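You operate a simulated robot arm through the tools that you are given. There is no shell and no other tool.

Carry out the task below with a simulated robot arm. There is one attempt and no reset: what you move stays moved.

## Task
Power the small marker up and mark the block in its drawer.
Fine: leave it switched on, drawer in.

The check looks at the end state, three seconds after you hand in, the way a careful person would. Anything else that was tipped, shoved, dropped, spilled or broken makes it a failure.

## Robot
A 6-joint arm with a two-finger gripper, fixed in place. Base frame: the origin is at the foot of the arm, x ahead of it, y to its left, z up; the work surface is at about z = 80. Readings come in cm, rad, newtons and seconds.
Its first joint turns from -2.897 to 2.897 rad. Payload 2.45 kg.
The TCP is the grasp point between the finger pads, 2 cm short of the fingertips. In the tool frame z runs along the fingers and y along their closing line. Largest opening 14 cm; the body of the gripper starts 16.8 cm behind the TCP.
Orientation is that of the tool frame in the base frame, as a unit quaternion [x, y, z, w]. With the fingers straight down and closing along the base's y, the tool's x points along the base's -x, its y along +y and its z along -z.

## Interface
- The arm moves only by the tool apply_moves. Its argument "steps" is a list of rows, each an object (a shift or turn left out is 0, a gripper value left out holds the last) with "grip": the opening, from 0 (shut) to 1 (fully open); "translation": the shift along the tool's x, y, z in units of 25 mm (1.0 is 25 mm), a list of three; "delta_rot": the turn, a rotation vector about the tool's x, y, z in units of 8 degrees (1.0 is 8 degrees), a list of three. In form: [{"grip": grip, "translation": [tx, ty, tz], "delta_rot": [wx, wy, wz]}, ...]. A call has 1 to 20 rows; each row shifts and turns the commanded pose from where the row before left it, along the tool's axes as they then stand. A call with a number of a shift or a turn outside -1 to 1 is refused whole. Rows are played at 5 a second. More than 5 cm and 0.15 rad between two rows, or a gripper value outside its range, and nothing of the call is played. A pose out of reach is approached as far as the arm can. The call stops where the force on the tool passes 90 N (or 10 N more than at its start, if that is more) or the arm is blocked; 0.2 s more then pass. Each finger travels about 4.5 cm/s and halts on what it meets, pressing with about 34 N; the grip force reading is that of the motor and also rises with nothing between the fingers. The clock runs only during rows and for 0.2 s after the last one: add rows that do not move to give the fingers time. It gives the time, the measured TCP pose, the force on the tool (base axes), the opening and the grip force at its end, in the units of the frame above (readings bear some noise), with the torque about the TCP (base axes, N m) and any sound that the robot's microphone picked up.
- Cameras (640 x 400 px; columns grow to the right, rows downward): "scene" is fixed at [21.63, -66.84, 175.26]; the picture's right is [0.80, -0.60, 0.00], its down [-0.32, -0.42, -0.85] and it looks along [0.52, 0.68, -0.52] (base axes); focal length 319 px, centre (320, 200). "wrist" rides on the gripper at [7.8, 1.1, -20.9] in the tool frame; the picture's right is [-0.14, 0.99, 0.00], its down [-0.92, -0.13, -0.37] and it looks along [-0.36, -0.05, 0.93] (tool axes); focal length 280 px, centre (320, 200). There is no depth. A picture from a camera that has moved, and an enlarged one, comes with that camera's place and axes in the base frame and with its lens. The place of the scene camera against the robot may be out by one fixed shift of up to 2.5 cm in any direction.
- capture(camera): a new picture of that camera. No time passes.
- inspect(camera, box): a new picture of the part [left, top, right, bottom] of that camera's present view, enlarged. No time passes.
- sign_off(): hands the job in; it is judged then, once.

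Nothing tells you positions but the pictures and the camera data. Unless the task says otherwise, let go and move clear before handing in.

The tools are called after "Call:" by a JSON object that holds its "name" and its "arguments". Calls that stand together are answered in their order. apply_moves: Moves the arm, as the interface text tells. Its arguments: {"type":"object","properties":{"steps":{"type":"array"}},"required":["steps"]} The other tools are called the same way: capture (camera) takes a picture; inspect (camera, box) takes an enlarged picture of a part of a camera's view; sign_off () hands the job in.

At the start:

```text
time: 0.0
position: [61.9, 30.59, 132.79]
tcp_rot: [0.0, 1.0, 0.0, 0.0]
contact_force: [-0.3, 0.1, 0.7]
moment: [-0.01, -0.03, -0.01]
finger_gap: 14.0
grip_force: 0.0
```

scene: 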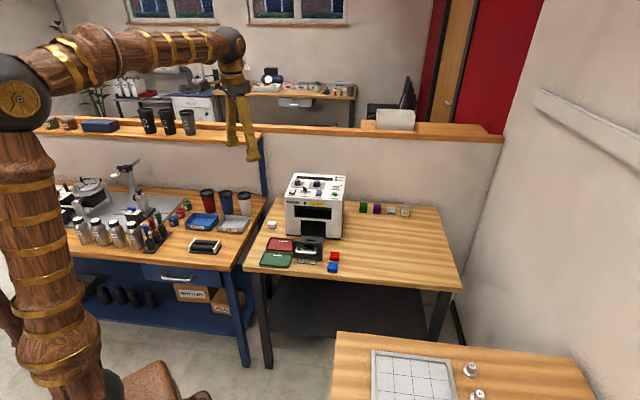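
wrist: 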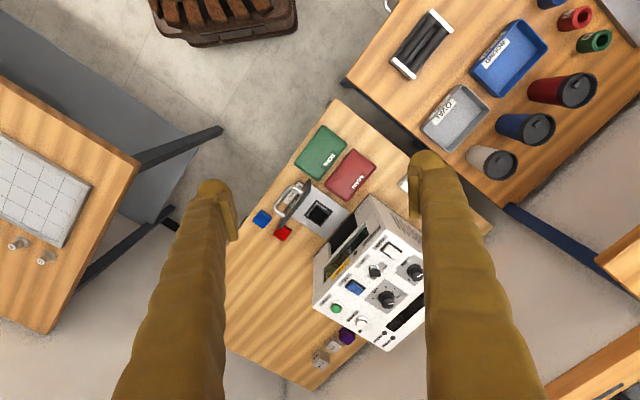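

I see a white machine (the small marker) on a wooden table with an open drawer, and red/blue blocks beside trays. I'll take enlarged pictures before planning anything.

Call:
{"name": "inspect", "arguments": {"camera": "scene", "box": [240, 160, 440, 285]}}

Call:
{"name": "inspect", "arguments": {"camera": "wrist", "box": [220, 120, 460, 370]}}

Call:
{"name": "inspect", "arguments": {"camera": "scene", "box": [270, 165, 360, 221]}}

Call:
{"name": "inspect", "arguments": {"camera": "scene", "box": [255, 215, 355, 278]}}

```text
3.20 times, centred on (340, 222) of scene
camera zoom: at [21.63, -66.84, 175.26], right [0.8, -0.6, 0.0], down [-0.32, -0.42, -0.85], along [0.52, 0.68, -0.52], focal length 1021 px, centre (256, 128)
```

zoom: 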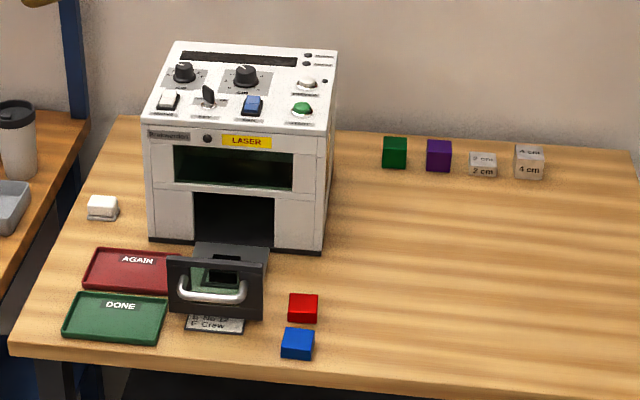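

```text
1.60 times, centred on (340, 245) of wrist
camera zoom: at [54.16, 31.78, 153.76], right [0.14, 0.99, 0.0], down [0.92, -0.13, 0.37], along [0.36, -0.05, -0.93], focal length 449 px, centre (288, 128)
```

zoom: 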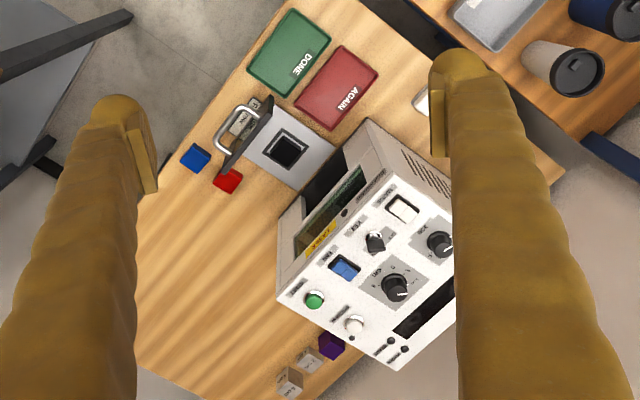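

```text
7.11 times, centred on (315, 193) of scene
camera zoom: at [21.63, -66.84, 175.26], right [0.8, -0.6, 0.0], down [-0.32, -0.42, -0.85], along [0.52, 0.68, -0.52], focal length 2269 px, centre (356, 250)
```

zoom: 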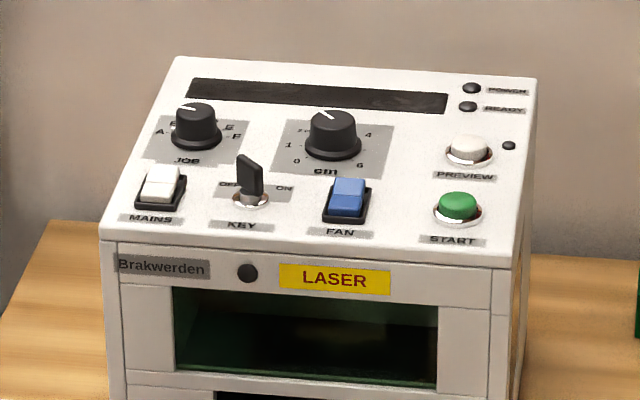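

```text
6.35 times, centred on (305, 246) of scene
camera zoom: at [21.63, -66.84, 175.26], right [0.8, -0.6, 0.0], down [-0.32, -0.42, -0.85], along [0.52, 0.68, -0.52], focal length 2026 px, centre (415, -95)
```

zoom: 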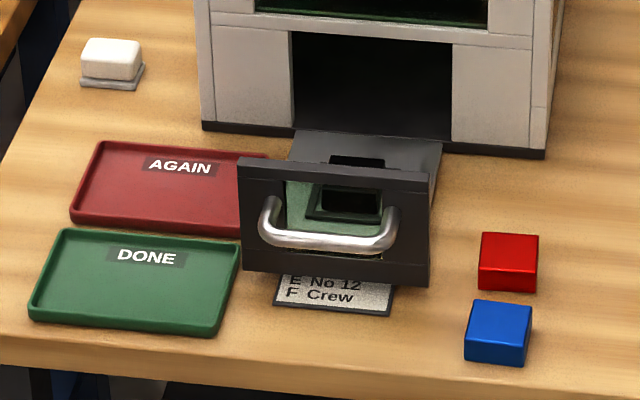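

The marker (laser box) has MAINS, KEY, FAN, PREVIEW, START, a JOB dial (A–F) and a cm dial. Its drawer is open, at about (85, 27). I'll move the wrist camera closer to see what sits in the drawer and to read the card.

Call:
{"name": "apply_moves", "arguments": {"steps": [{"translation": [-0.4, -0.1, 0.8]}, {"translation": [-0.4, -0.1, 0.8]}, {"translation": [-0.4, -0.1, 0.8]}, {"translation": [-0.4, -0.1, 0.8]}, {"translation": [-0.4, -0.1, 0.8]}, {"translation": [-0.4, -0.1, 0.8]}, {"translation": [-0.4, -0.1, 0.8]}, {"translation": [-0.4, -0.1, 0.8]}]}}

Call:
{"name": "capture", "arguments": {"camera": "wrist"}}

Call:
{"name": "inspect", "arguments": {"camera": "wrist", "box": [220, 80, 420, 205]}}

```text
time: 1.8
position: [69.9, 28.68, 116.64]
tcp_rot: [0.0, 1.0, 0.0, 0.0]
contact_force: [0.3, 0.1, -0.5]
moment: [0.04, -0.02, 0.01]
finger_gap: 13.99
grip_force: 0.0
```

```text
taken
camera wrist: at [62.21, 29.75, 137.72], right [0.14, 0.99, 0.0], down [0.92, -0.13, 0.37], along [0.37, -0.05, -0.93], focal length 280 px, centre (320, 200)
```

wrist: 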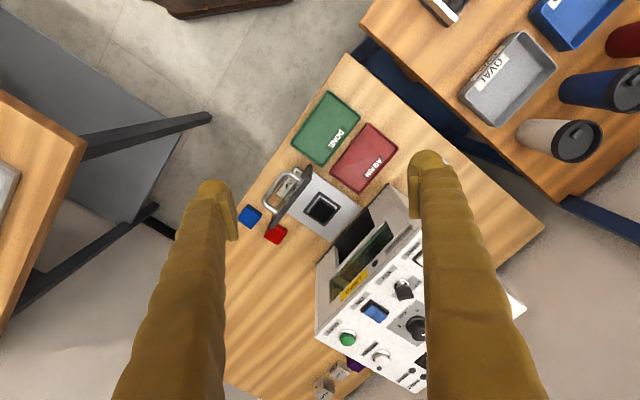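

```text
3.20 times, centred on (320, 142) of wrist
camera zoom: at [62.21, 29.75, 137.72], right [0.14, 0.99, 0.0], down [0.92, -0.13, 0.37], along [0.37, -0.05, -0.93], focal length 897 px, centre (320, 384)
```

zoom: 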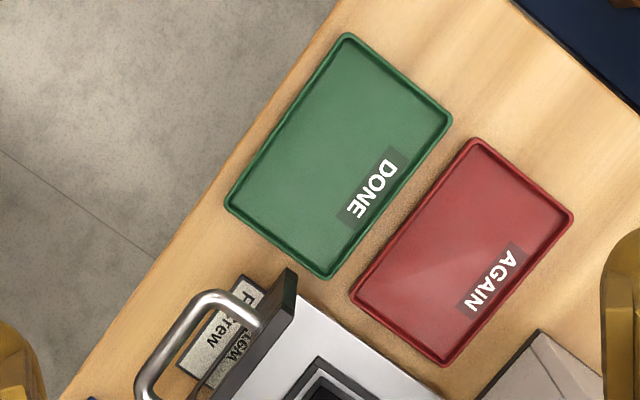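

Call:
{"name": "inspect", "arguments": {"camera": "wrist", "box": [230, 160, 390, 260]}}

Call:
{"name": "inspect", "arguments": {"camera": "wrist", "box": [290, 190, 350, 228]}}

Call:
{"name": "inspect", "arguments": {"camera": "wrist", "box": [310, 240, 470, 400]}}

```text
4.00 times, centred on (310, 210) of wrist
camera zoom: at [62.21, 29.75, 137.72], right [0.14, 0.99, 0.0], down [0.92, -0.13, 0.37], along [0.37, -0.05, -0.93], focal length 1122 px, centre (360, 160)
```

zoom: 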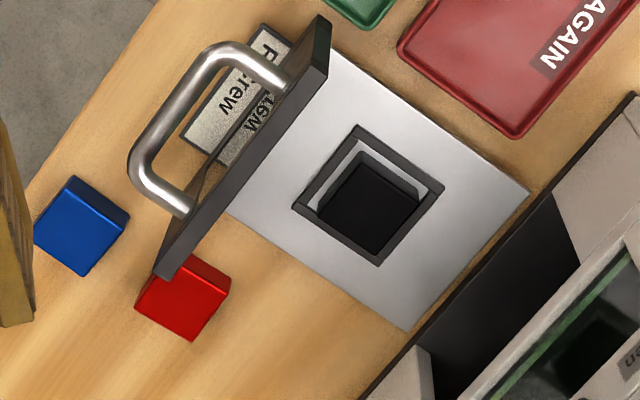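

```text
10.53 times, centred on (320, 209) of wrist
camera zoom: at [62.21, 29.75, 137.72], right [0.14, 0.99, 0.0], down [0.92, -0.13, 0.37], along [0.37, -0.05, -0.93], focal length 2952 px, centre (320, 105)
```

zoom: 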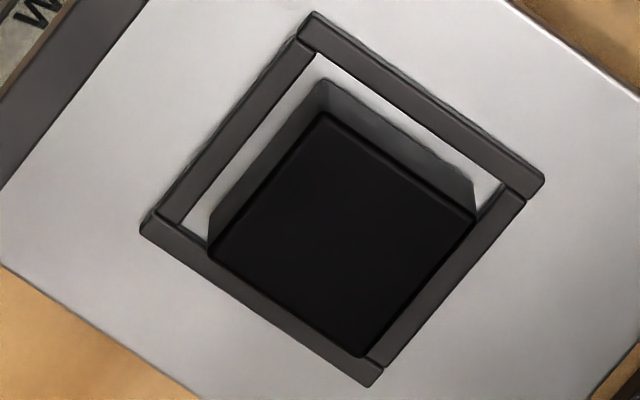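

```text
2.50 times, centred on (390, 320) of wrist
camera zoom: at [62.21, 29.75, 137.72], right [0.14, 0.99, 0.0], down [0.92, -0.13, 0.37], along [0.37, -0.05, -0.93], focal length 701 px, centre (145, -100)
```

zoom: 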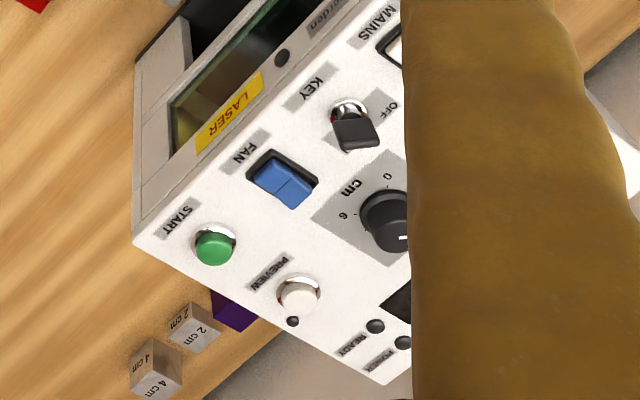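

A black block sits inside the square fixture on the drawer plate. The job card lies in front, partly under the handle, so I'll turn the wrist to line up with the machine's front, read the card, and measure the block and panel.

Call:
{"name": "apply_moves", "arguments": {"steps": [{"translation": [0, -1, 0]}, {"translation": [0, -1, 0]}, {"translation": [0, -1, 0]}, {"translation": [0, -1, 0]}, {"translation": [0, -1, 0]}, {"translation": [0, -1, 0]}, {"delta_rot": [0, 0, -1]}, {"delta_rot": [0, 0, -1]}, {"delta_rot": [0, 0, -1]}, {"delta_rot": [0, 0, -1]}, {"delta_rot": [0, 0, -1]}, {"delta_rot": [0, 0, -0.8]}, {}]}}

Call:
{"name": "capture", "arguments": {"camera": "wrist"}}

```text
time: 4.6
position: [69.97, 13.8, 116.79]
tcp_rot: [-0.395, 0.919, 0.0, -0.001]
contact_force: [-0.5, -0.7, 1.0]
moment: [0.01, -0.03, 0.02]
finger_gap: 14.01
grip_force: 0.1
```

```text
taken
camera wrist: at [63.81, 8.78, 137.75], right [-0.62, 0.78, 0.0], down [0.73, 0.58, 0.37], along [0.29, 0.23, -0.93], focal length 280 px, centre (320, 200)
```

wrist: 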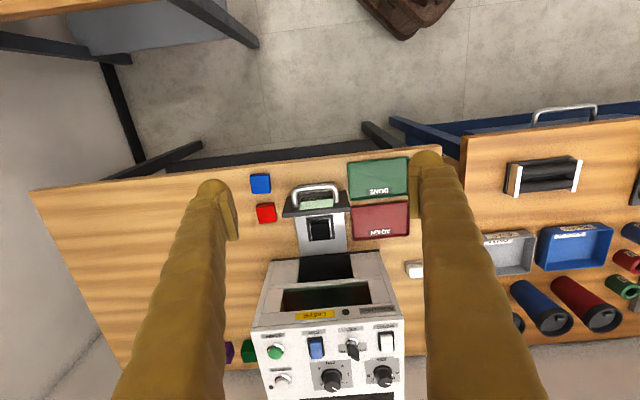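

The camera now looks at the machine square-on from the front, with image-down pointing into the machine. I'll enlarge the card, drawer and panel.

Call:
{"name": "inspect", "arguments": {"camera": "wrist", "box": [270, 170, 366, 230]}}

Call:
{"name": "inspect", "arguments": {"camera": "wrist", "box": [270, 210, 366, 270]}}

Call:
{"name": "inspect", "arguments": {"camera": "wrist", "box": [240, 300, 416, 400]}}

```text
6.67 times, centred on (318, 200) of wrist
camera zoom: at [63.81, 8.78, 137.75], right [-0.62, 0.78, 0.0], down [0.73, 0.58, 0.37], along [0.29, 0.23, -0.93], focal length 1869 px, centre (333, 200)
```

zoom: 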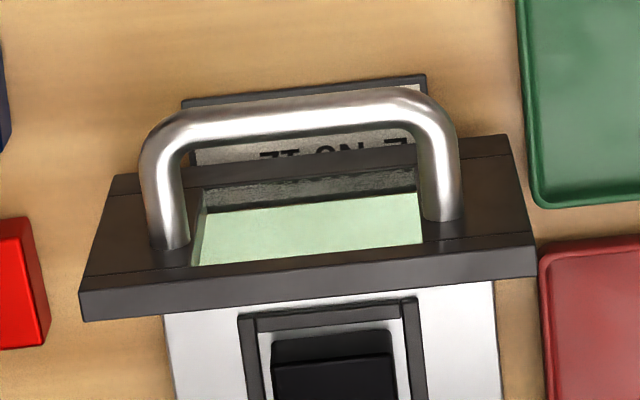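

```text
6.67 times, centred on (318, 240) of wrist
camera zoom: at [63.81, 8.78, 137.75], right [-0.62, 0.78, 0.0], down [0.73, 0.58, 0.37], along [0.29, 0.23, -0.93], focal length 1869 px, centre (333, -67)
```

zoom: 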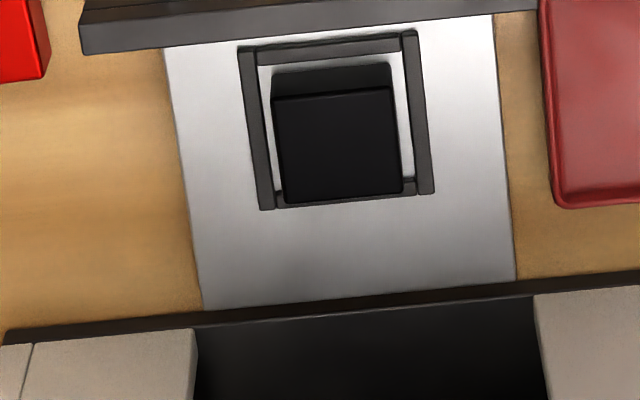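

```text
3.64 times, centred on (328, 350) of wrist
camera zoom: at [63.81, 8.78, 137.75], right [-0.62, 0.78, 0.0], down [0.73, 0.58, 0.37], along [0.29, 0.23, -0.93], focal length 1020 px, centre (291, -346)
```

zoom: 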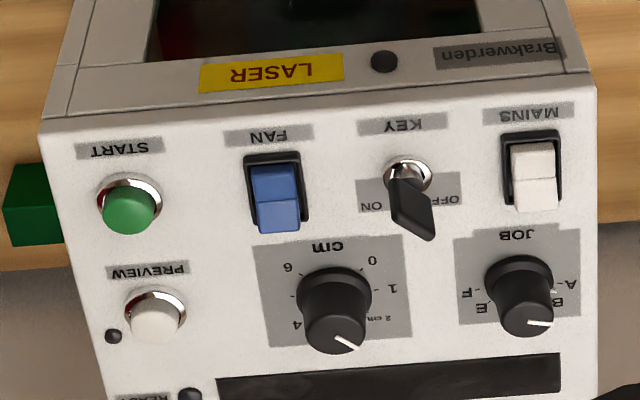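

The block is black, about 4 cm square and roughly 2 cm tall, and sits in a square fixture. Next I'll go over the panel at a safe height to read the dials and labels.

Call:
{"name": "apply_moves", "arguments": {"steps": [{"translation": [-0.8, -0.1, -0.13]}, {"translation": [-0.8, -0.1, -0.13]}, {"translation": [-0.8, -0.1, -0.13]}, {"translation": [-0.8, -0.1, -0.13]}, {"translation": [-0.8, -0.1, -0.13]}, {"translation": [-0.8, -0.1, -0.13]}, {"translation": [-0.8, -0.1, -0.13]}, {"translation": [-0.8, -0.1, -0.13]}, {"translation": [-0.8, -0.1, -0.13]}, {}]}}

Call:
{"name": "capture", "arguments": {"camera": "wrist"}}

```text
time: 6.8
position: [84.03, 25.19, 119.63]
tcp_rot: [-0.394, 0.919, 0.001, 0.0]
contact_force: [-0.8, -1.2, 0.4]
moment: [0.0, 0.01, 0.0]
finger_gap: 13.96
grip_force: 0.2
```

```text
taken
camera wrist: at [77.82, 20.37, 140.69], right [-0.62, 0.78, 0.0], down [0.73, 0.58, 0.37], along [0.29, 0.23, -0.93], focal length 280 px, centre (320, 200)
```

wrist: 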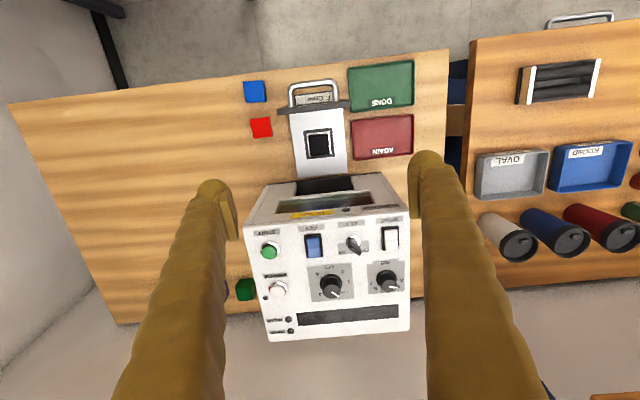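

Call:
{"name": "inspect", "arguments": {"camera": "wrist", "box": [235, 200, 427, 320]}}

Call:
{"name": "inspect", "arguments": {"camera": "wrist", "box": [300, 255, 412, 325]}}

Call:
{"name": "inspect", "arguments": {"camera": "wrist", "box": [280, 75, 360, 125]}}

Call:
{"name": "inspect", "arguments": {"camera": "wrist", "box": [290, 115, 354, 155]}}

```text
3.33 times, centred on (331, 260) of wrist
camera zoom: at [77.82, 20.37, 140.69], right [-0.62, 0.78, 0.0], down [0.73, 0.58, 0.37], along [0.29, 0.23, -0.93], focal length 935 px, centre (283, 0)
```

zoom: 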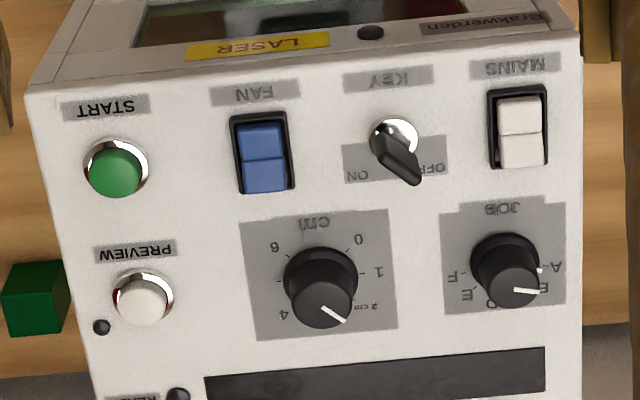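

```text
5.71 times, centred on (356, 290) of wrist
camera zoom: at [77.82, 20.37, 140.69], right [-0.62, 0.78, 0.0], down [0.73, 0.58, 0.37], along [0.29, 0.23, -0.93], focal length 1602 px, centre (114, -314)
```

zoom: 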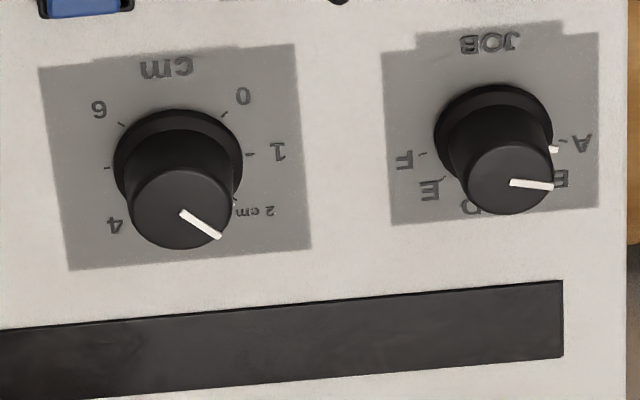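

```text
8.00 times, centred on (320, 100) of wrist
camera zoom: at [77.82, 20.37, 140.69], right [-0.62, 0.78, 0.0], down [0.73, 0.58, 0.37], along [0.29, 0.23, -0.93], focal length 2243 px, centre (320, 1000)
```

zoom: 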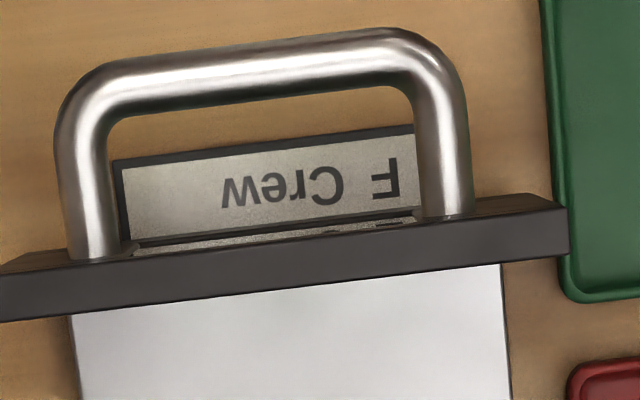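

```text
10.00 times, centred on (322, 135) of wrist
camera zoom: at [77.82, 20.37, 140.69], right [-0.62, 0.78, 0.0], down [0.73, 0.58, 0.37], along [0.29, 0.23, -0.93], focal length 2804 px, centre (300, 850)
```

zoom: 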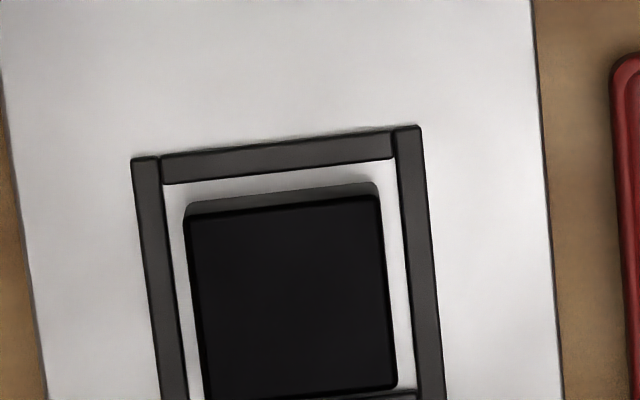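

The panel top looks level at about z≈102. The JOB dial points near A and the cm dial near 2. I'll zoom in on the rockers, key and lamps.

Call:
{"name": "inspect", "arguments": {"camera": "wrist", "box": [335, 215, 407, 260]}}

Call:
{"name": "inspect", "arguments": {"camera": "wrist", "box": [250, 222, 330, 272]}}

Call:
{"name": "inspect", "arguments": {"camera": "wrist", "box": [250, 270, 346, 345]}}

Call:
{"name": "inspect", "arguments": {"camera": "scene", "box": [284, 184, 344, 204]}}

```text
8.89 times, centred on (371, 238) of wrist
camera zoom: at [77.82, 20.37, 140.69], right [-0.62, 0.78, 0.0], down [0.73, 0.58, 0.37], along [0.29, 0.23, -0.93], focal length 2492 px, centre (-133, -133)
```

zoom: 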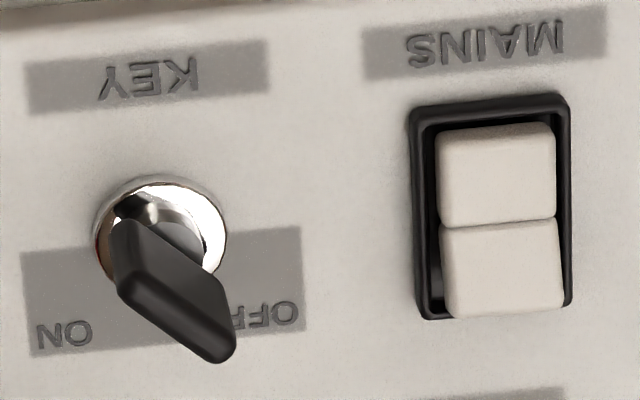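

```text
8.00 times, centred on (290, 247) of wrist
camera zoom: at [77.82, 20.37, 140.69], right [-0.62, 0.78, 0.0], down [0.73, 0.58, 0.37], along [0.29, 0.23, -0.93], focal length 2243 px, centre (560, -176)
```

zoom: 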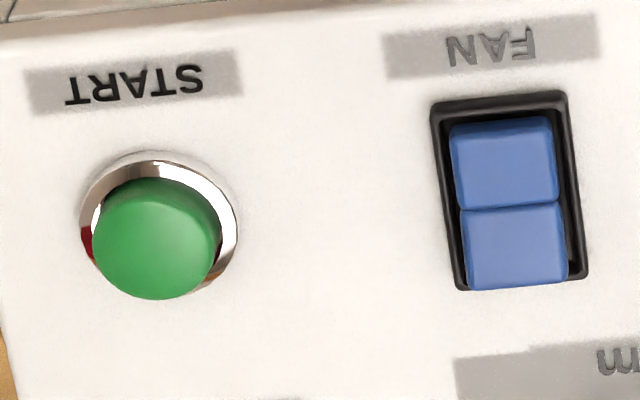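

```text
5.33 times, centred on (298, 308) of wrist
camera zoom: at [77.82, 20.37, 140.69], right [-0.62, 0.78, 0.0], down [0.73, 0.58, 0.37], along [0.29, 0.23, -0.93], focal length 1495 px, centre (437, -373)
```

zoom: 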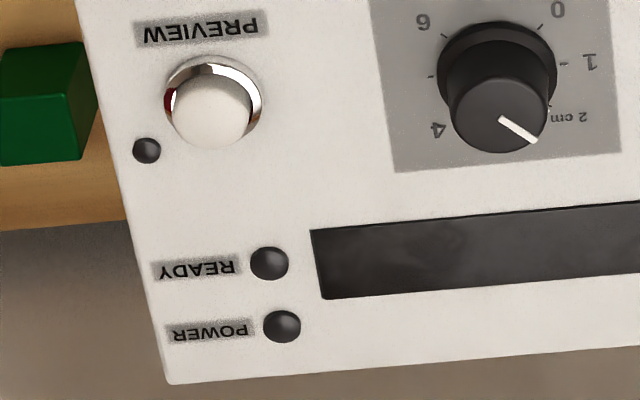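

```text
10.67 times, centred on (314, 194) of scene
camera zoom: at [21.63, -66.84, 175.26], right [0.8, -0.6, 0.0], down [-0.32, -0.42, -0.85], along [0.52, 0.68, -0.52], focal length 3404 px, centre (384, 264)
```

zoom: 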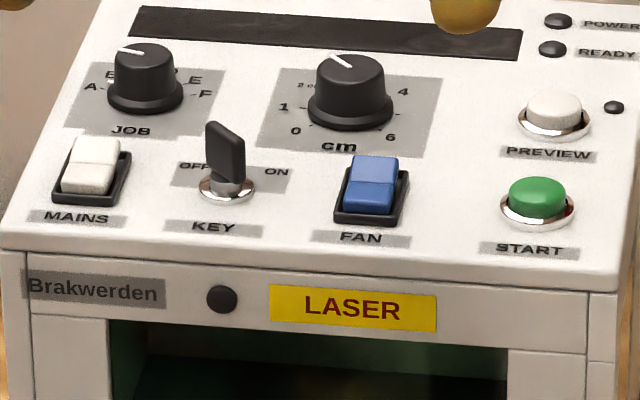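

MAINS and FAN are rockers with their rear halves raised, so pressing the rear should turn them on. KEY points to OFF and the cm dial sits at the 2 mark, matching my measured block height of about 2 cm. Next I'll back off in front of the drawer, align, close the fingers, look again, and push the drawer in.

Call:
{"name": "apply_moves", "arguments": {"steps": [{"delta_rot": [0, 0, 0.375], "grip": 0}, {"translation": [1, 0, 0]}, {"translation": [1, 0, 0]}, {"translation": [1, 0, 0]}, {"translation": [1, 0, 0]}, {"translation": [1, 0, 0]}, {"translation": [1, 0, 0]}, {"translation": [0.6, 0, 0.5]}, {"translation": [0, 0, 1]}, {"translation": [0, 0, 1]}, {"translation": [0, 0, 1]}, {"translation": [0, 0, 1]}, {"translation": [0, 0, 1]}, {"translation": [0, 0, 1]}, {}]}}

Call:
{"name": "capture", "arguments": {"camera": "wrist"}}

Call:
{"name": "inspect", "arguments": {"camera": "wrist", "box": [270, 220, 366, 280]}}

Call:
{"name": "capture", "arguments": {"camera": "scene"}}

```text
time: 10.0
position: [72.1, 13.8, 103.42]
tcp_rot: [-0.37, 0.929, 0.0, 0.0]
contact_force: [0.2, -0.1, 0.2]
moment: [0.0, 0.05, 0.03]
finger_gap: 0.0
grip_force: 29.1
```

```text
taken
camera wrist: at [65.63, 9.29, 124.37], right [-0.58, 0.81, 0.0], down [0.76, 0.54, 0.37], along [0.3, 0.21, -0.93], focal length 280 px, centre (320, 200)
```

wrist: 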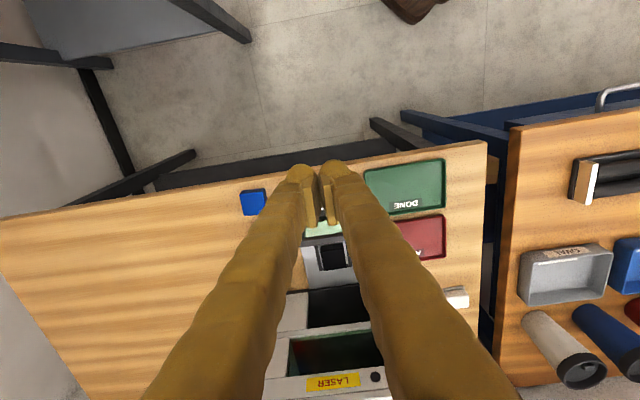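

```text
6.67 times, centred on (318, 250) of wrist
camera zoom: at [65.63, 9.29, 124.37], right [-0.58, 0.81, 0.0], down [0.76, 0.54, 0.37], along [0.3, 0.21, -0.93], focal length 1869 px, centre (333, -133)
```

zoom: 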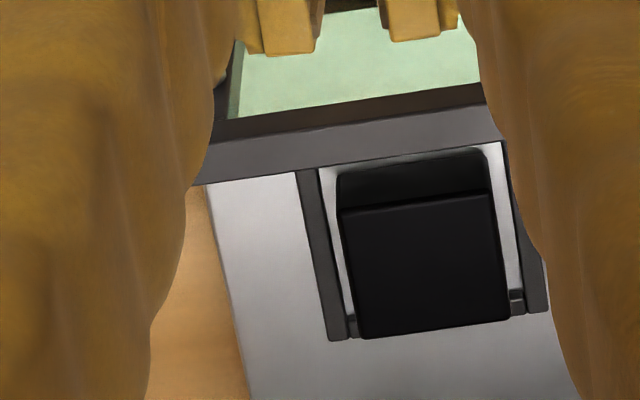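

```text
taken
```

scene: 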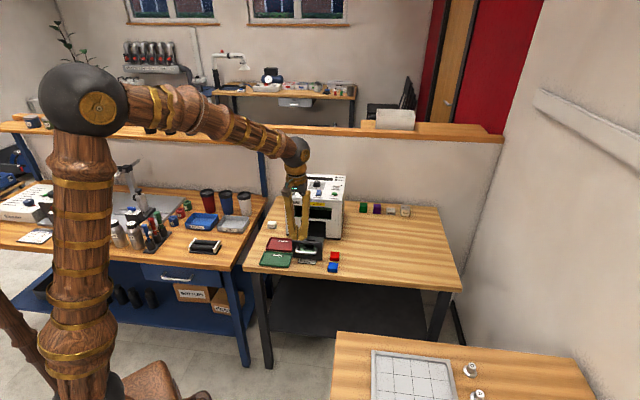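

Repeat measurements put the block at about 2 cm tall, which agrees with the dial. I'm lined up in front of the handle, whose bar is around (77.8, 18.7, 88). Next I'll lower the closed fingers and push gently inward.

Call:
{"name": "apply_moves", "arguments": {"steps": [{"translation": [0, 0, 1]}, {"translation": [0, 0, 1]}, {"translation": [0, 0, 1]}, {"translation": [0, 0, 1]}, {"translation": [0, 0, 1]}, {"translation": [0, 0, 1]}, {}]}}

Call:
{"name": "inspect", "arguments": {"camera": "scene", "box": [255, 165, 375, 285]}}

Call:
{"name": "capture", "arguments": {"camera": "wrist"}}

```text
time: 11.6
position: [72.0, 13.72, 88.43]
tcp_rot: [-0.37, 0.929, 0.0, 0.0]
contact_force: [0.5, 0.3, 0.5]
moment: [-0.02, 0.0, -0.04]
finger_gap: 0.01
grip_force: 29.3
```

```text
3.33 times, centred on (315, 225) of scene
camera zoom: at [21.63, -66.84, 175.26], right [0.8, -0.6, 0.0], down [-0.32, -0.42, -0.85], along [0.52, 0.68, -0.52], focal length 1064 px, centre (337, 117)
```

zoom: 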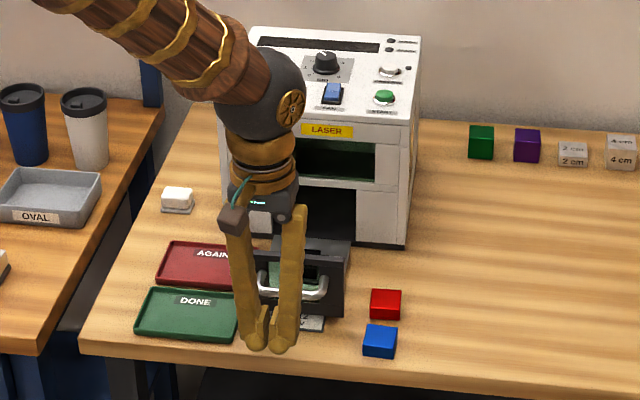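

```text
taken
camera wrist: at [65.57, 9.22, 109.46], right [-0.58, 0.81, 0.0], down [0.76, 0.54, 0.37], along [0.3, 0.21, -0.93], focal length 280 px, centre (320, 200)
```

wrist: 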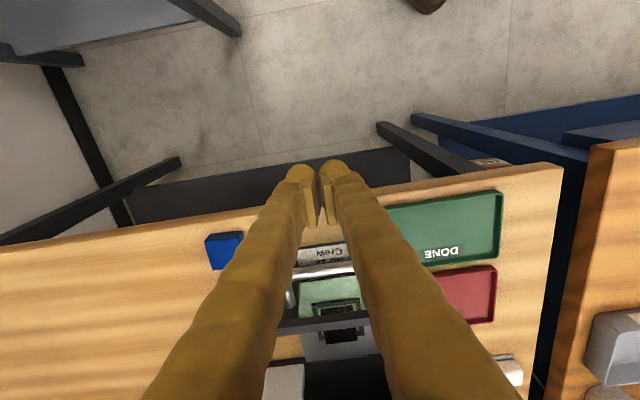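

The fingers are in front of the handle with a clear path. I'll push slowly along the drawer axis, about 1 cm per row.

Call:
{"name": "apply_moves", "arguments": {"steps": [{"translation": [-0.4, 0, 0]}, {"translation": [-0.4, 0, 0]}, {"translation": [-0.4, 0, 0]}, {"translation": [-0.4, 0, 0]}, {"translation": [-0.3, 0, 0]}, {"translation": [-0.3, 0, 0]}, {"translation": [-0.3, 0, 0]}, {"translation": [-0.3, 0, 0]}, {"translation": [-0.3, 0, 0]}, {"translation": [-0.3, 0, 0]}, {"translation": [-0.3, 0, 0]}, {"translation": [-0.3, 0, 0]}]}}

Call:
{"name": "inspect", "arguments": {"camera": "scene", "box": [255, 165, 375, 285]}}

Call:
{"name": "capture", "arguments": {"camera": "wrist"}}

```text
time: 14.2
position: [79.44, 20.8, 88.47]
tcp_rot: [-0.37, 0.929, 0.0, -0.001]
contact_force: [-0.6, -0.4, 0.8]
moment: [0.0, -0.02, 0.01]
finger_gap: 0.0
grip_force: 29.9
```

```text
3.33 times, centred on (315, 225) of scene
camera zoom: at [21.63, -66.84, 175.26], right [0.8, -0.6, 0.0], down [-0.32, -0.42, -0.85], along [0.52, 0.68, -0.52], focal length 1064 px, centre (337, 117)
```

zoom: 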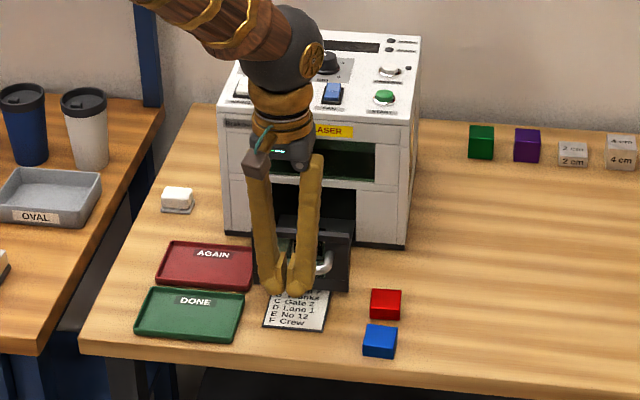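

```text
taken
camera wrist: at [72.91, 16.14, 109.37], right [-0.58, 0.81, 0.0], down [0.76, 0.54, 0.37], along [0.3, 0.21, -0.93], focal length 280 px, centre (320, 200)
```

wrist: 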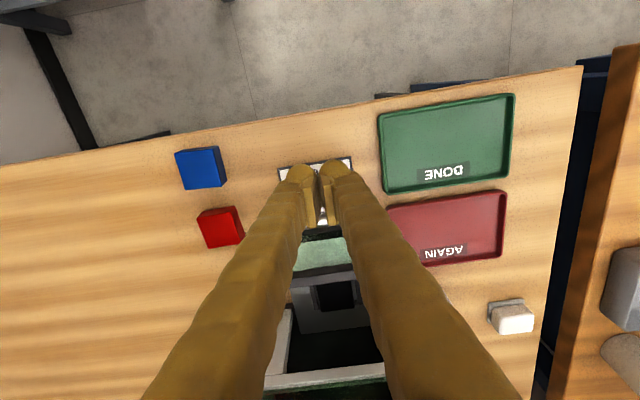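

The drawer is sliding smoothly with almost no force. I'll keep pushing toward closed.

Call:
{"name": "apply_moves", "arguments": {"steps": [{"translation": [-0.3, 0, 0]}, {"translation": [-0.3, 0, 0]}, {"translation": [-0.3, 0, 0]}, {"translation": [-0.3, 0, 0]}, {"translation": [-0.3, 0, 0]}, {"translation": [-0.3, 0, 0]}, {"translation": [-0.3, 0, 0]}, {"translation": [-0.3, 0, 0]}, {"translation": [-0.3, 0, 0]}, {"translation": [-0.3, 0, 0]}]}}

Call:
{"name": "inspect", "arguments": {"camera": "scene", "box": [255, 165, 375, 285]}}

```text
time: 16.4
position: [84.88, 25.86, 88.39]
tcp_rot: [-0.369, 0.929, 0.001, 0.001]
contact_force: [0.6, -0.1, -0.9]
moment: [0.06, 0.0, -0.01]
finger_gap: 0.0
grip_force: 29.2
```

```text
3.33 times, centred on (315, 225) of scene
camera zoom: at [21.63, -66.84, 175.26], right [0.8, -0.6, 0.0], down [-0.32, -0.42, -0.85], along [0.52, 0.68, -0.52], focal length 1064 px, centre (337, 117)
```

zoom: 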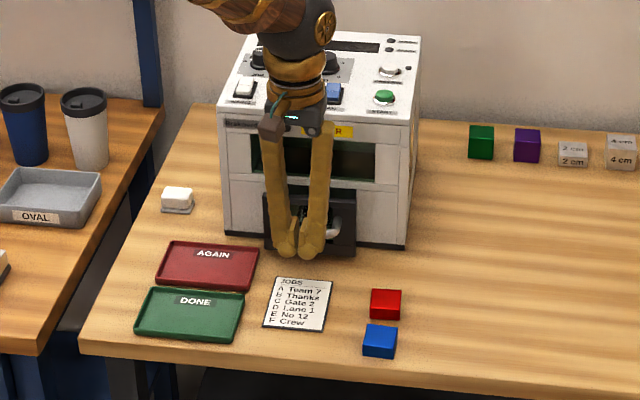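

The card lists JOBS A–F (A is Team 7), and no particular job was asked for, so I'll leave the dial where it is. Now I'll close the last couple of centimetres in small steps until I feel the stop.

Call:
{"name": "apply_moves", "arguments": {"steps": [{"translation": [-0.15, 0, 0]}, {"translation": [-0.15, 0, 0]}, {"translation": [-0.15, 0, 0]}, {"translation": [-0.15, 0, 0]}, {}]}}

Call:
{"name": "inspect", "arguments": {"camera": "scene", "box": [275, 185, 355, 265]}}

```text
time: 17.6
position: [85.77, 26.86, 88.36]
tcp_rot: [-0.37, 0.929, -0.001, 0.0]
contact_force: [-1.3, -0.5, -0.9]
moment: [-0.02, -0.02, 0.03]
finger_gap: 0.01
grip_force: 29.3
```

```text
5.00 times, centred on (315, 225) of scene
camera zoom: at [21.63, -66.84, 175.26], right [0.8, -0.6, 0.0], down [-0.32, -0.42, -0.85], along [0.52, 0.68, -0.52], focal length 1596 px, centre (345, 75)
```

zoom: 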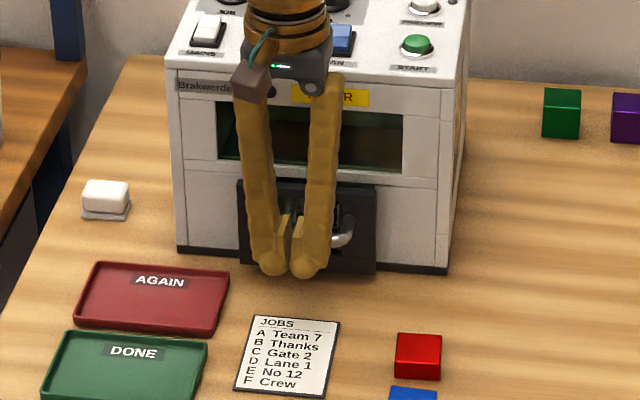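

Call:
{"name": "apply_moves", "arguments": {"steps": [{"translation": [-0.12, 0, 0]}, {"translation": [-0.12, 0, 0]}, {"translation": [-0.12, 0, 0]}, {"translation": [-0.12, 0, 0]}, {"translation": [-0.12, 0, 0]}, {}]}}

Call:
{"name": "inspect", "arguments": {"camera": "scene", "box": [275, 185, 355, 265]}}

```text
time: 19.0
position: [86.73, 27.83, 88.33]
tcp_rot: [-0.37, 0.929, 0.0, -0.003]
contact_force: [-52.2, -44.8, 22.5]
moment: [0.07, 0.31, 0.75]
finger_gap: 0.0
grip_force: 29.8
```

```text
5.00 times, centred on (315, 225) of scene
camera zoom: at [21.63, -66.84, 175.26], right [0.8, -0.6, 0.0], down [-0.32, -0.42, -0.85], along [0.52, 0.68, -0.52], focal length 1596 px, centre (345, 75)
```

zoom: 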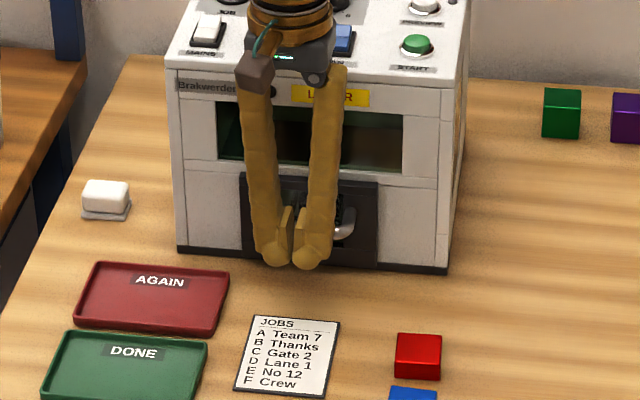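

The stop force has appeared, so the drawer is fully in. I'll back off the way I came and raise the arm, then check that the machine didn't move.

Call:
{"name": "apply_moves", "arguments": {"steps": [{"translation": [0.3, 0, 0]}, {"translation": [1, 0, 0]}, {"translation": [1, 0, 0]}, {"translation": [1, 0, -0.5]}, {"translation": [0, 0, -1]}, {"translation": [0, 0, -1]}, {"translation": [0, 0, -1]}, {"translation": [0, 0, -1]}, {"translation": [0, 0, -1]}, {"translation": [0, 0, -1]}, {"translation": [0, 0, -1]}, {"translation": [0, 0, -1]}, {"translation": [0, 0, -1]}, {"translation": [0, 0, -1]}, {"translation": [0, 0, -1]}, {"translation": [0, 0, -1]}, {}]}}

Call:
{"name": "inspect", "arguments": {"camera": "scene", "box": [255, 165, 375, 285]}}

Call:
{"name": "capture", "arguments": {"camera": "wrist"}}

```text
time: 22.6
position: [81.03, 22.31, 119.71]
tcp_rot: [-0.37, 0.929, 0.0, 0.0]
contact_force: [0.2, 0.1, -0.4]
moment: [0.05, -0.02, 0.0]
finger_gap: 0.01
grip_force: 29.4
```

```text
3.33 times, centred on (315, 225) of scene
camera zoom: at [21.63, -66.84, 175.26], right [0.8, -0.6, 0.0], down [-0.32, -0.42, -0.85], along [0.52, 0.68, -0.52], focal length 1064 px, centre (337, 117)
```

zoom: 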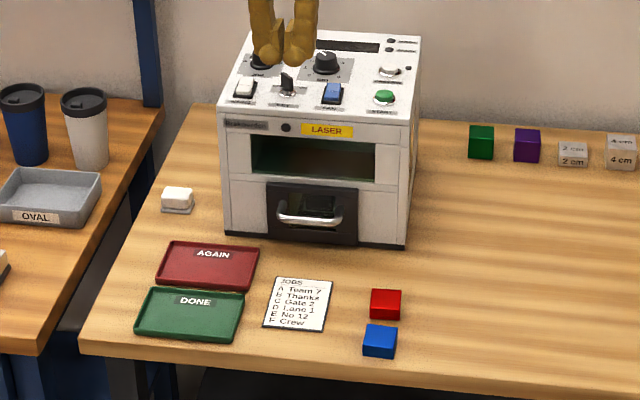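

```text
taken
camera wrist: at [74.57, 17.68, 140.67], right [-0.58, 0.81, 0.0], down [0.76, 0.54, 0.37], along [0.3, 0.21, -0.93], focal length 280 px, centre (320, 200)
```

wrist: 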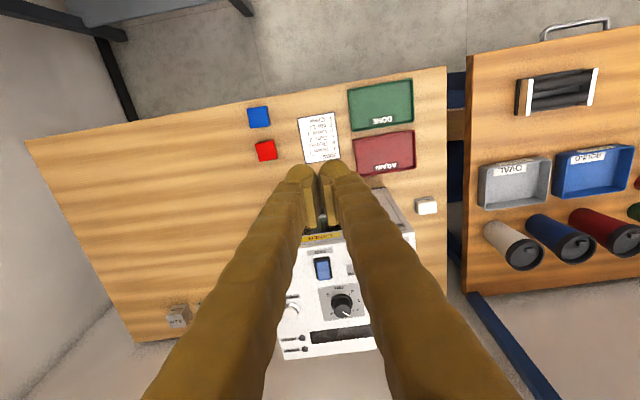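

The drawer is flush and the machine hasn't shifted. Before pressing anything, I'll look closely at the fingertip shape and re-check the panel.

Call:
{"name": "inspect", "arguments": {"camera": "wrist", "box": [270, 150, 366, 240]}}

Call:
{"name": "inspect", "arguments": {"camera": "scene", "box": [280, 120, 340, 190]}}

```text
4.44 times, centred on (318, 195) of wrist
camera zoom: at [74.57, 17.68, 140.67], right [-0.58, 0.81, 0.0], down [0.76, 0.54, 0.37], along [0.3, 0.21, -0.93], focal length 1246 px, centre (329, 222)
```

zoom: 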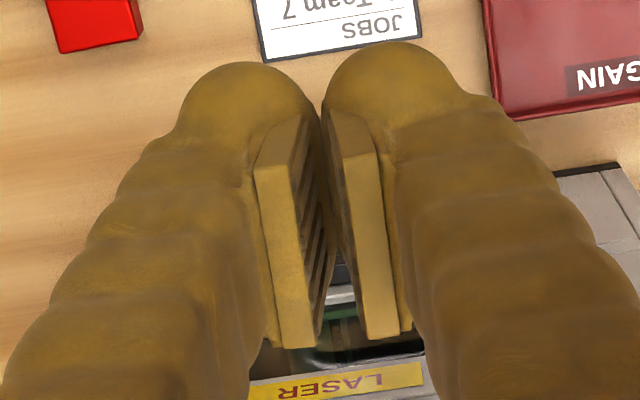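

```text
5.71 times, centred on (310, 155) of scene
camera zoom: at [21.63, -66.84, 175.26], right [0.8, -0.6, 0.0], down [-0.32, -0.42, -0.85], along [0.52, 0.68, -0.52], focal length 1823 px, centre (377, 457)
```

zoom: 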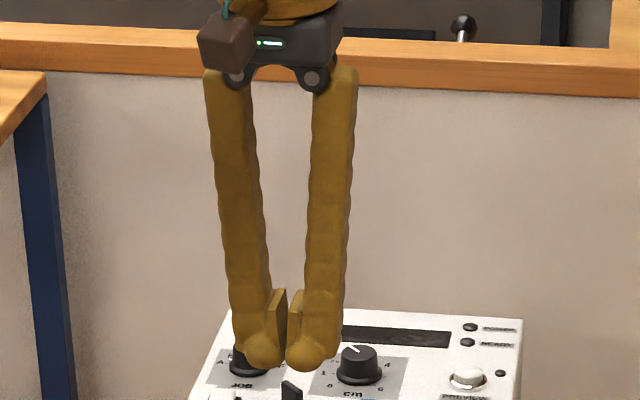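

The fingers end in rounded tips. For the rocker switches I'll use a single finger with the tool tilted outward, which also helps the reach. I'll tilt and part-open now, then look again before approaching MAINS.

Call:
{"name": "apply_moves", "arguments": {"steps": [{"delta_rot": [0, -1, 0], "grip": 0.357}, {"delta_rot": [0, -1, 0]}, {"delta_rot": [0, -1, 0]}, {"delta_rot": [0, -1, 0]}, {}, {}]}}

Call:
{"name": "capture", "arguments": {"camera": "wrist"}}

Call:
{"name": "inspect", "arguments": {"camera": "wrist", "box": [230, 150, 410, 290]}}

```text
time: 24.0
position: [81.07, 22.38, 119.75]
tcp_rot: [-0.356, 0.893, 0.103, 0.256]
contact_force: [-0.3, 0.2, 0.7]
moment: [-0.01, 0.01, 0.04]
finger_gap: 5.02
grip_force: 0.1
```

```text
taken
camera wrist: at [67.32, 10.9, 133.32], right [-0.6, 0.8, 0.07], down [0.51, 0.31, 0.8], along [0.62, 0.51, -0.59], focal length 280 px, centre (320, 200)
```

wrist: 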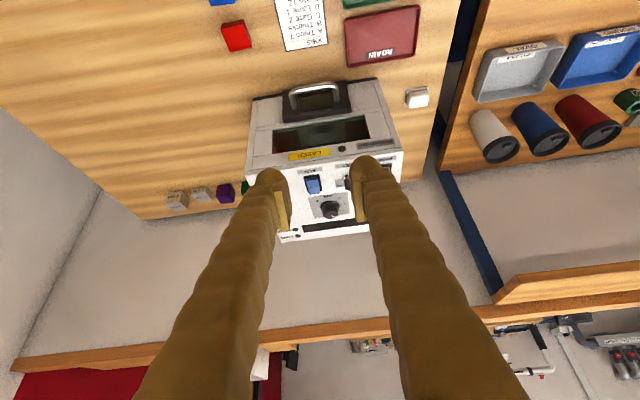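

```text
2.86 times, centred on (320, 220) of wrist
camera zoom: at [67.32, 10.9, 133.32], right [-0.6, 0.8, 0.07], down [0.51, 0.31, 0.8], along [0.62, 0.51, -0.59], focal length 801 px, centre (320, 143)
```

zoom: 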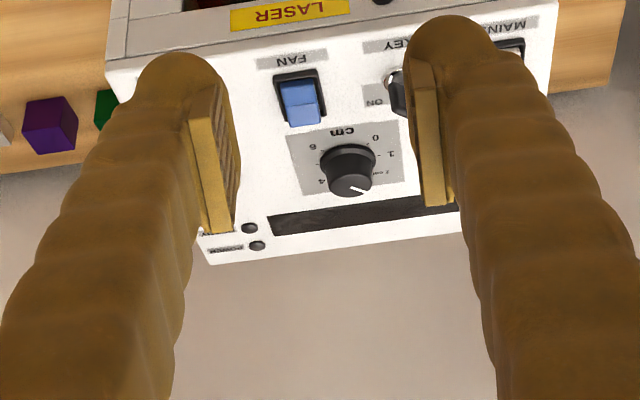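

The tool is tilted 32° with a 5 cm gap. MAINS's rear half should be at about u=93.9, v=29.9 in the machine frame. I'll bring the right-hand finger above it and leave the left finger hanging off the machine's side.

Call:
{"name": "apply_moves", "arguments": {"steps": [{"translation": [0, 0.9, 0]}, {"translation": [0, 0.9, 0]}, {"translation": [0, 0.9, 0]}, {"translation": [0, 0.9, 0]}, {"translation": [0, 0.9, 0]}, {"translation": [0, 0.77, 0]}, {"translation": [-0.631, 0, 0.851]}, {"translation": [-0.631, 0, 0.851]}, {"translation": [-0.631, 0, 0.851]}, {"translation": [-0.631, 0, 0.851]}, {"translation": [-0.631, 0, 0.851]}, {"translation": [-0.631, 0, 0.851]}, {"translation": [-0.631, 0, 0.851]}, {"translation": [-0.631, 0, 0.851]}, {}]}}

Call:
{"name": "capture", "arguments": {"camera": "wrist"}}

Call:
{"name": "inspect", "arguments": {"camera": "scene", "box": [270, 130, 360, 220]}}

```text
time: 27.2
position: [86.22, 45.39, 111.85]
tcp_rot: [-0.356, 0.893, 0.102, 0.256]
contact_force: [-0.7, -0.3, 0.2]
moment: [-0.07, 0.0, 0.0]
finger_gap: 4.98
grip_force: 0.1
```

```text
taken
camera wrist: at [72.57, 34.04, 125.54], right [-0.6, 0.8, 0.07], down [0.51, 0.31, 0.8], along [0.62, 0.51, -0.59], focal length 280 px, centre (320, 200)
```

wrist: 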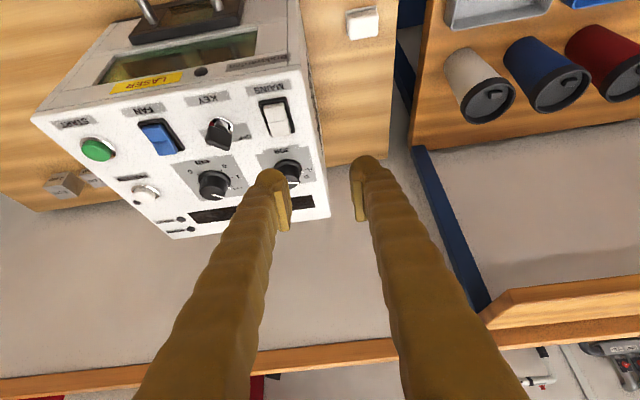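

```text
4.44 times, centred on (315, 175) of scene
camera zoom: at [21.63, -66.84, 175.26], right [0.8, -0.6, 0.0], down [-0.32, -0.42, -0.85], along [0.52, 0.68, -0.52], focal length 1418 px, centre (342, 311)
```

zoom: 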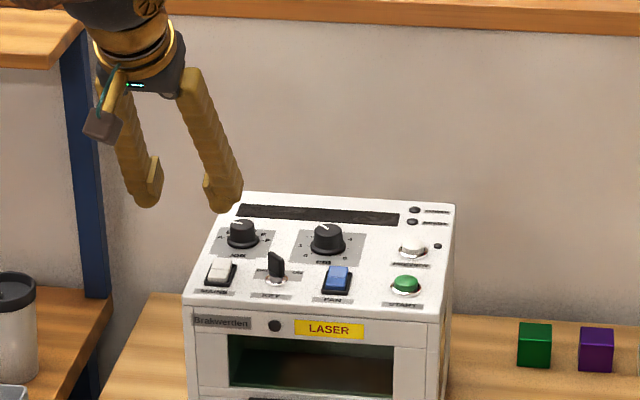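

I now have a clear oblique view of the whole panel, and the finger is hovering near the JOB/MAINS corner. I'll enlarge it to refine positions.

Call:
{"name": "inspect", "arguments": {"camera": "wrist", "box": [60, 70, 340, 245]}}

Call:
{"name": "inspect", "arguments": {"camera": "wrist", "box": [190, 85, 310, 160]}}

Call:
{"name": "inspect", "arguments": {"camera": "wrist", "box": [180, 145, 310, 215]}}

```text
2.29 times, centred on (200, 158) of wrist
camera zoom: at [72.57, 34.04, 125.54], right [-0.6, 0.8, 0.07], down [0.51, 0.31, 0.8], along [0.62, 0.51, -0.59], focal length 641 px, centre (594, 297)
```

zoom: 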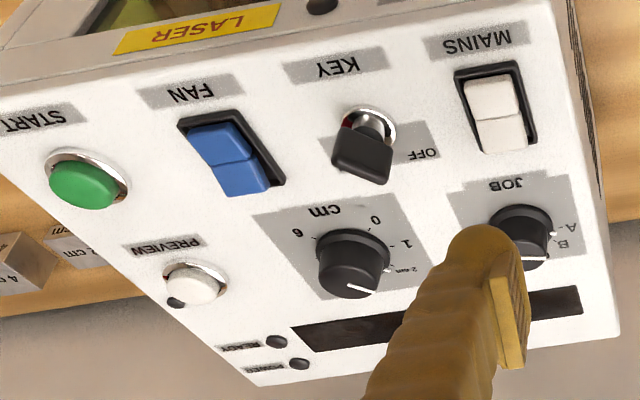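

```text
5.33 times, centred on (250, 122) of wrist
camera zoom: at [72.57, 34.04, 125.54], right [-0.6, 0.8, 0.07], down [0.51, 0.31, 0.8], along [0.62, 0.51, -0.59], focal length 1495 px, centre (693, 613)
```

zoom: 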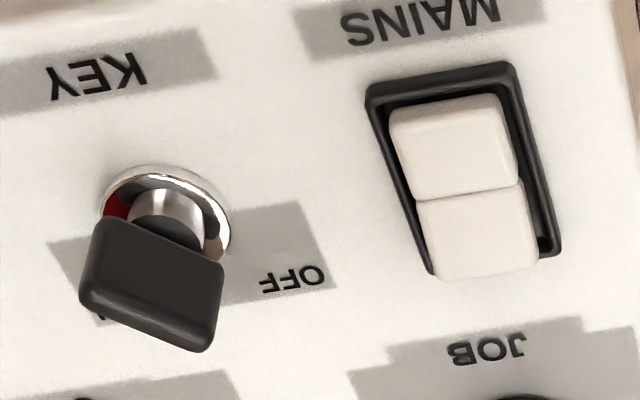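

```text
4.92 times, centred on (245, 180) of wrist
camera zoom: at [72.57, 34.04, 125.54], right [-0.6, 0.8, 0.07], down [0.51, 0.31, 0.8], along [0.62, 0.51, -0.59], focal length 1380 px, centre (689, 298)
```

zoom: 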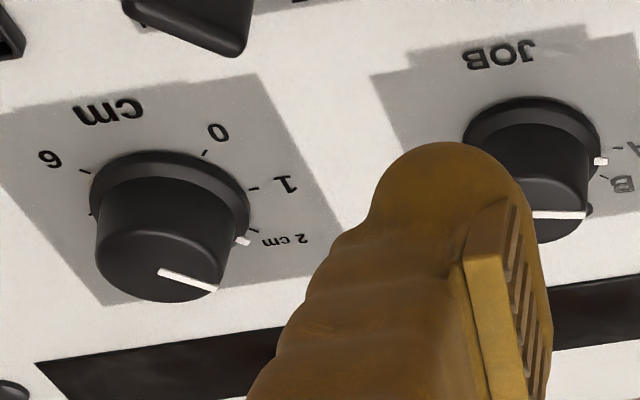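

MAINS's rear edge is at about z=103.4 with its pivot at z≈102.9. I'll lower the finger over the rear half and stop just above contact to check alignment.

Call:
{"name": "apply_moves", "arguments": {"steps": [{"translation": [0.344, 0.013, 0.626]}, {"translation": [0.344, 0.013, 0.626]}, {"translation": [0.344, 0.013, 0.626]}, {}]}}

Call:
{"name": "inspect", "arguments": {"camera": "wrist", "box": [160, 70, 400, 220]}}

Call:
{"name": "inspect", "arguments": {"camera": "scene", "box": [270, 150, 350, 210]}}

```text
time: 28.2
position: [86.32, 45.66, 106.52]
tcp_rot: [-0.355, 0.893, 0.102, 0.256]
contact_force: [0.1, -0.1, -0.4]
moment: [-0.02, 0.0, -0.03]
finger_gap: 4.99
grip_force: 0.1
```

```text
2.67 times, centred on (280, 145) of wrist
camera zoom: at [72.76, 34.3, 120.22], right [-0.6, 0.8, 0.07], down [0.51, 0.31, 0.8], along [0.62, 0.51, -0.59], focal length 748 px, centre (427, 347)
```

zoom: 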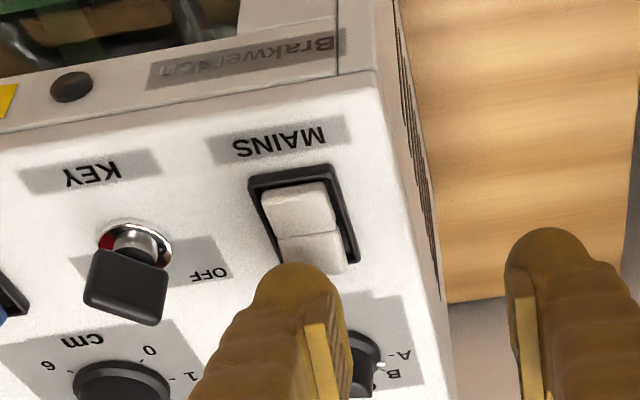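

```text
6.67 times, centred on (310, 180) of scene
camera zoom: at [21.63, -66.84, 175.26], right [0.8, -0.6, 0.0], down [-0.32, -0.42, -0.85], along [0.52, 0.68, -0.52], focal length 2127 px, centre (387, 333)
```

zoom: 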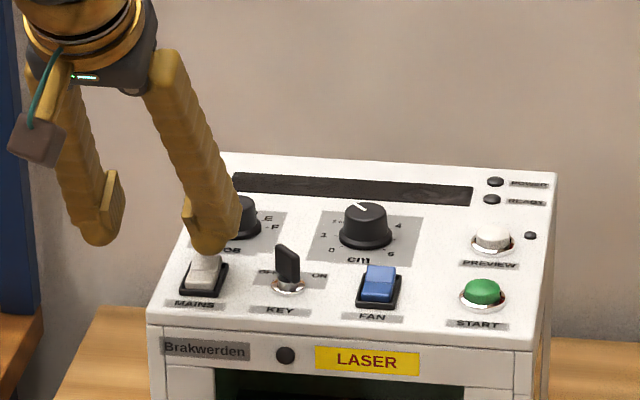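

The finger is lined up just above the rear half. I'm pressing down in 2.5 mm steps while watching the force.

Call:
{"name": "apply_moves", "arguments": {"steps": [{"translation": [0.053, 0, 0.0848]}, {"translation": [0.053, 0, 0.0848]}, {"translation": [0.053, 0, 0.0848]}, {"translation": [0.053, 0, 0.0848]}, {}]}}

Call:
{"name": "inspect", "arguments": {"camera": "scene", "box": [270, 150, 350, 210]}}

```text
time: 29.4
position: [86.4, 45.73, 105.62]
tcp_rot: [-0.355, 0.893, 0.101, 0.256]
contact_force: [-0.5, 0.1, 0.9]
moment: [-0.01, 0.0, 0.03]
finger_gap: 5.01
grip_force: 0.1
```

```text
6.67 times, centred on (310, 180) of scene
camera zoom: at [21.63, -66.84, 175.26], right [0.8, -0.6, 0.0], down [-0.32, -0.42, -0.85], along [0.52, 0.68, -0.52], focal length 2127 px, centre (387, 333)
```

zoom: 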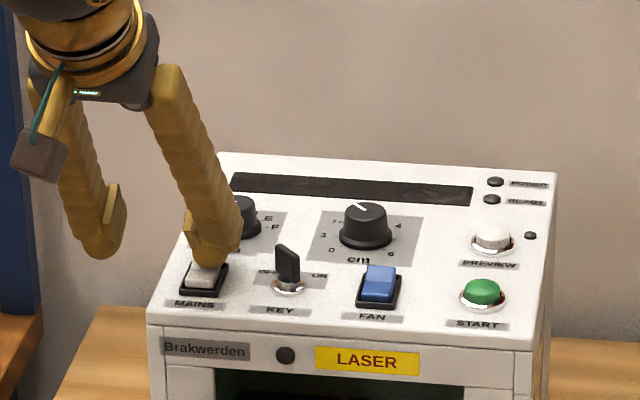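

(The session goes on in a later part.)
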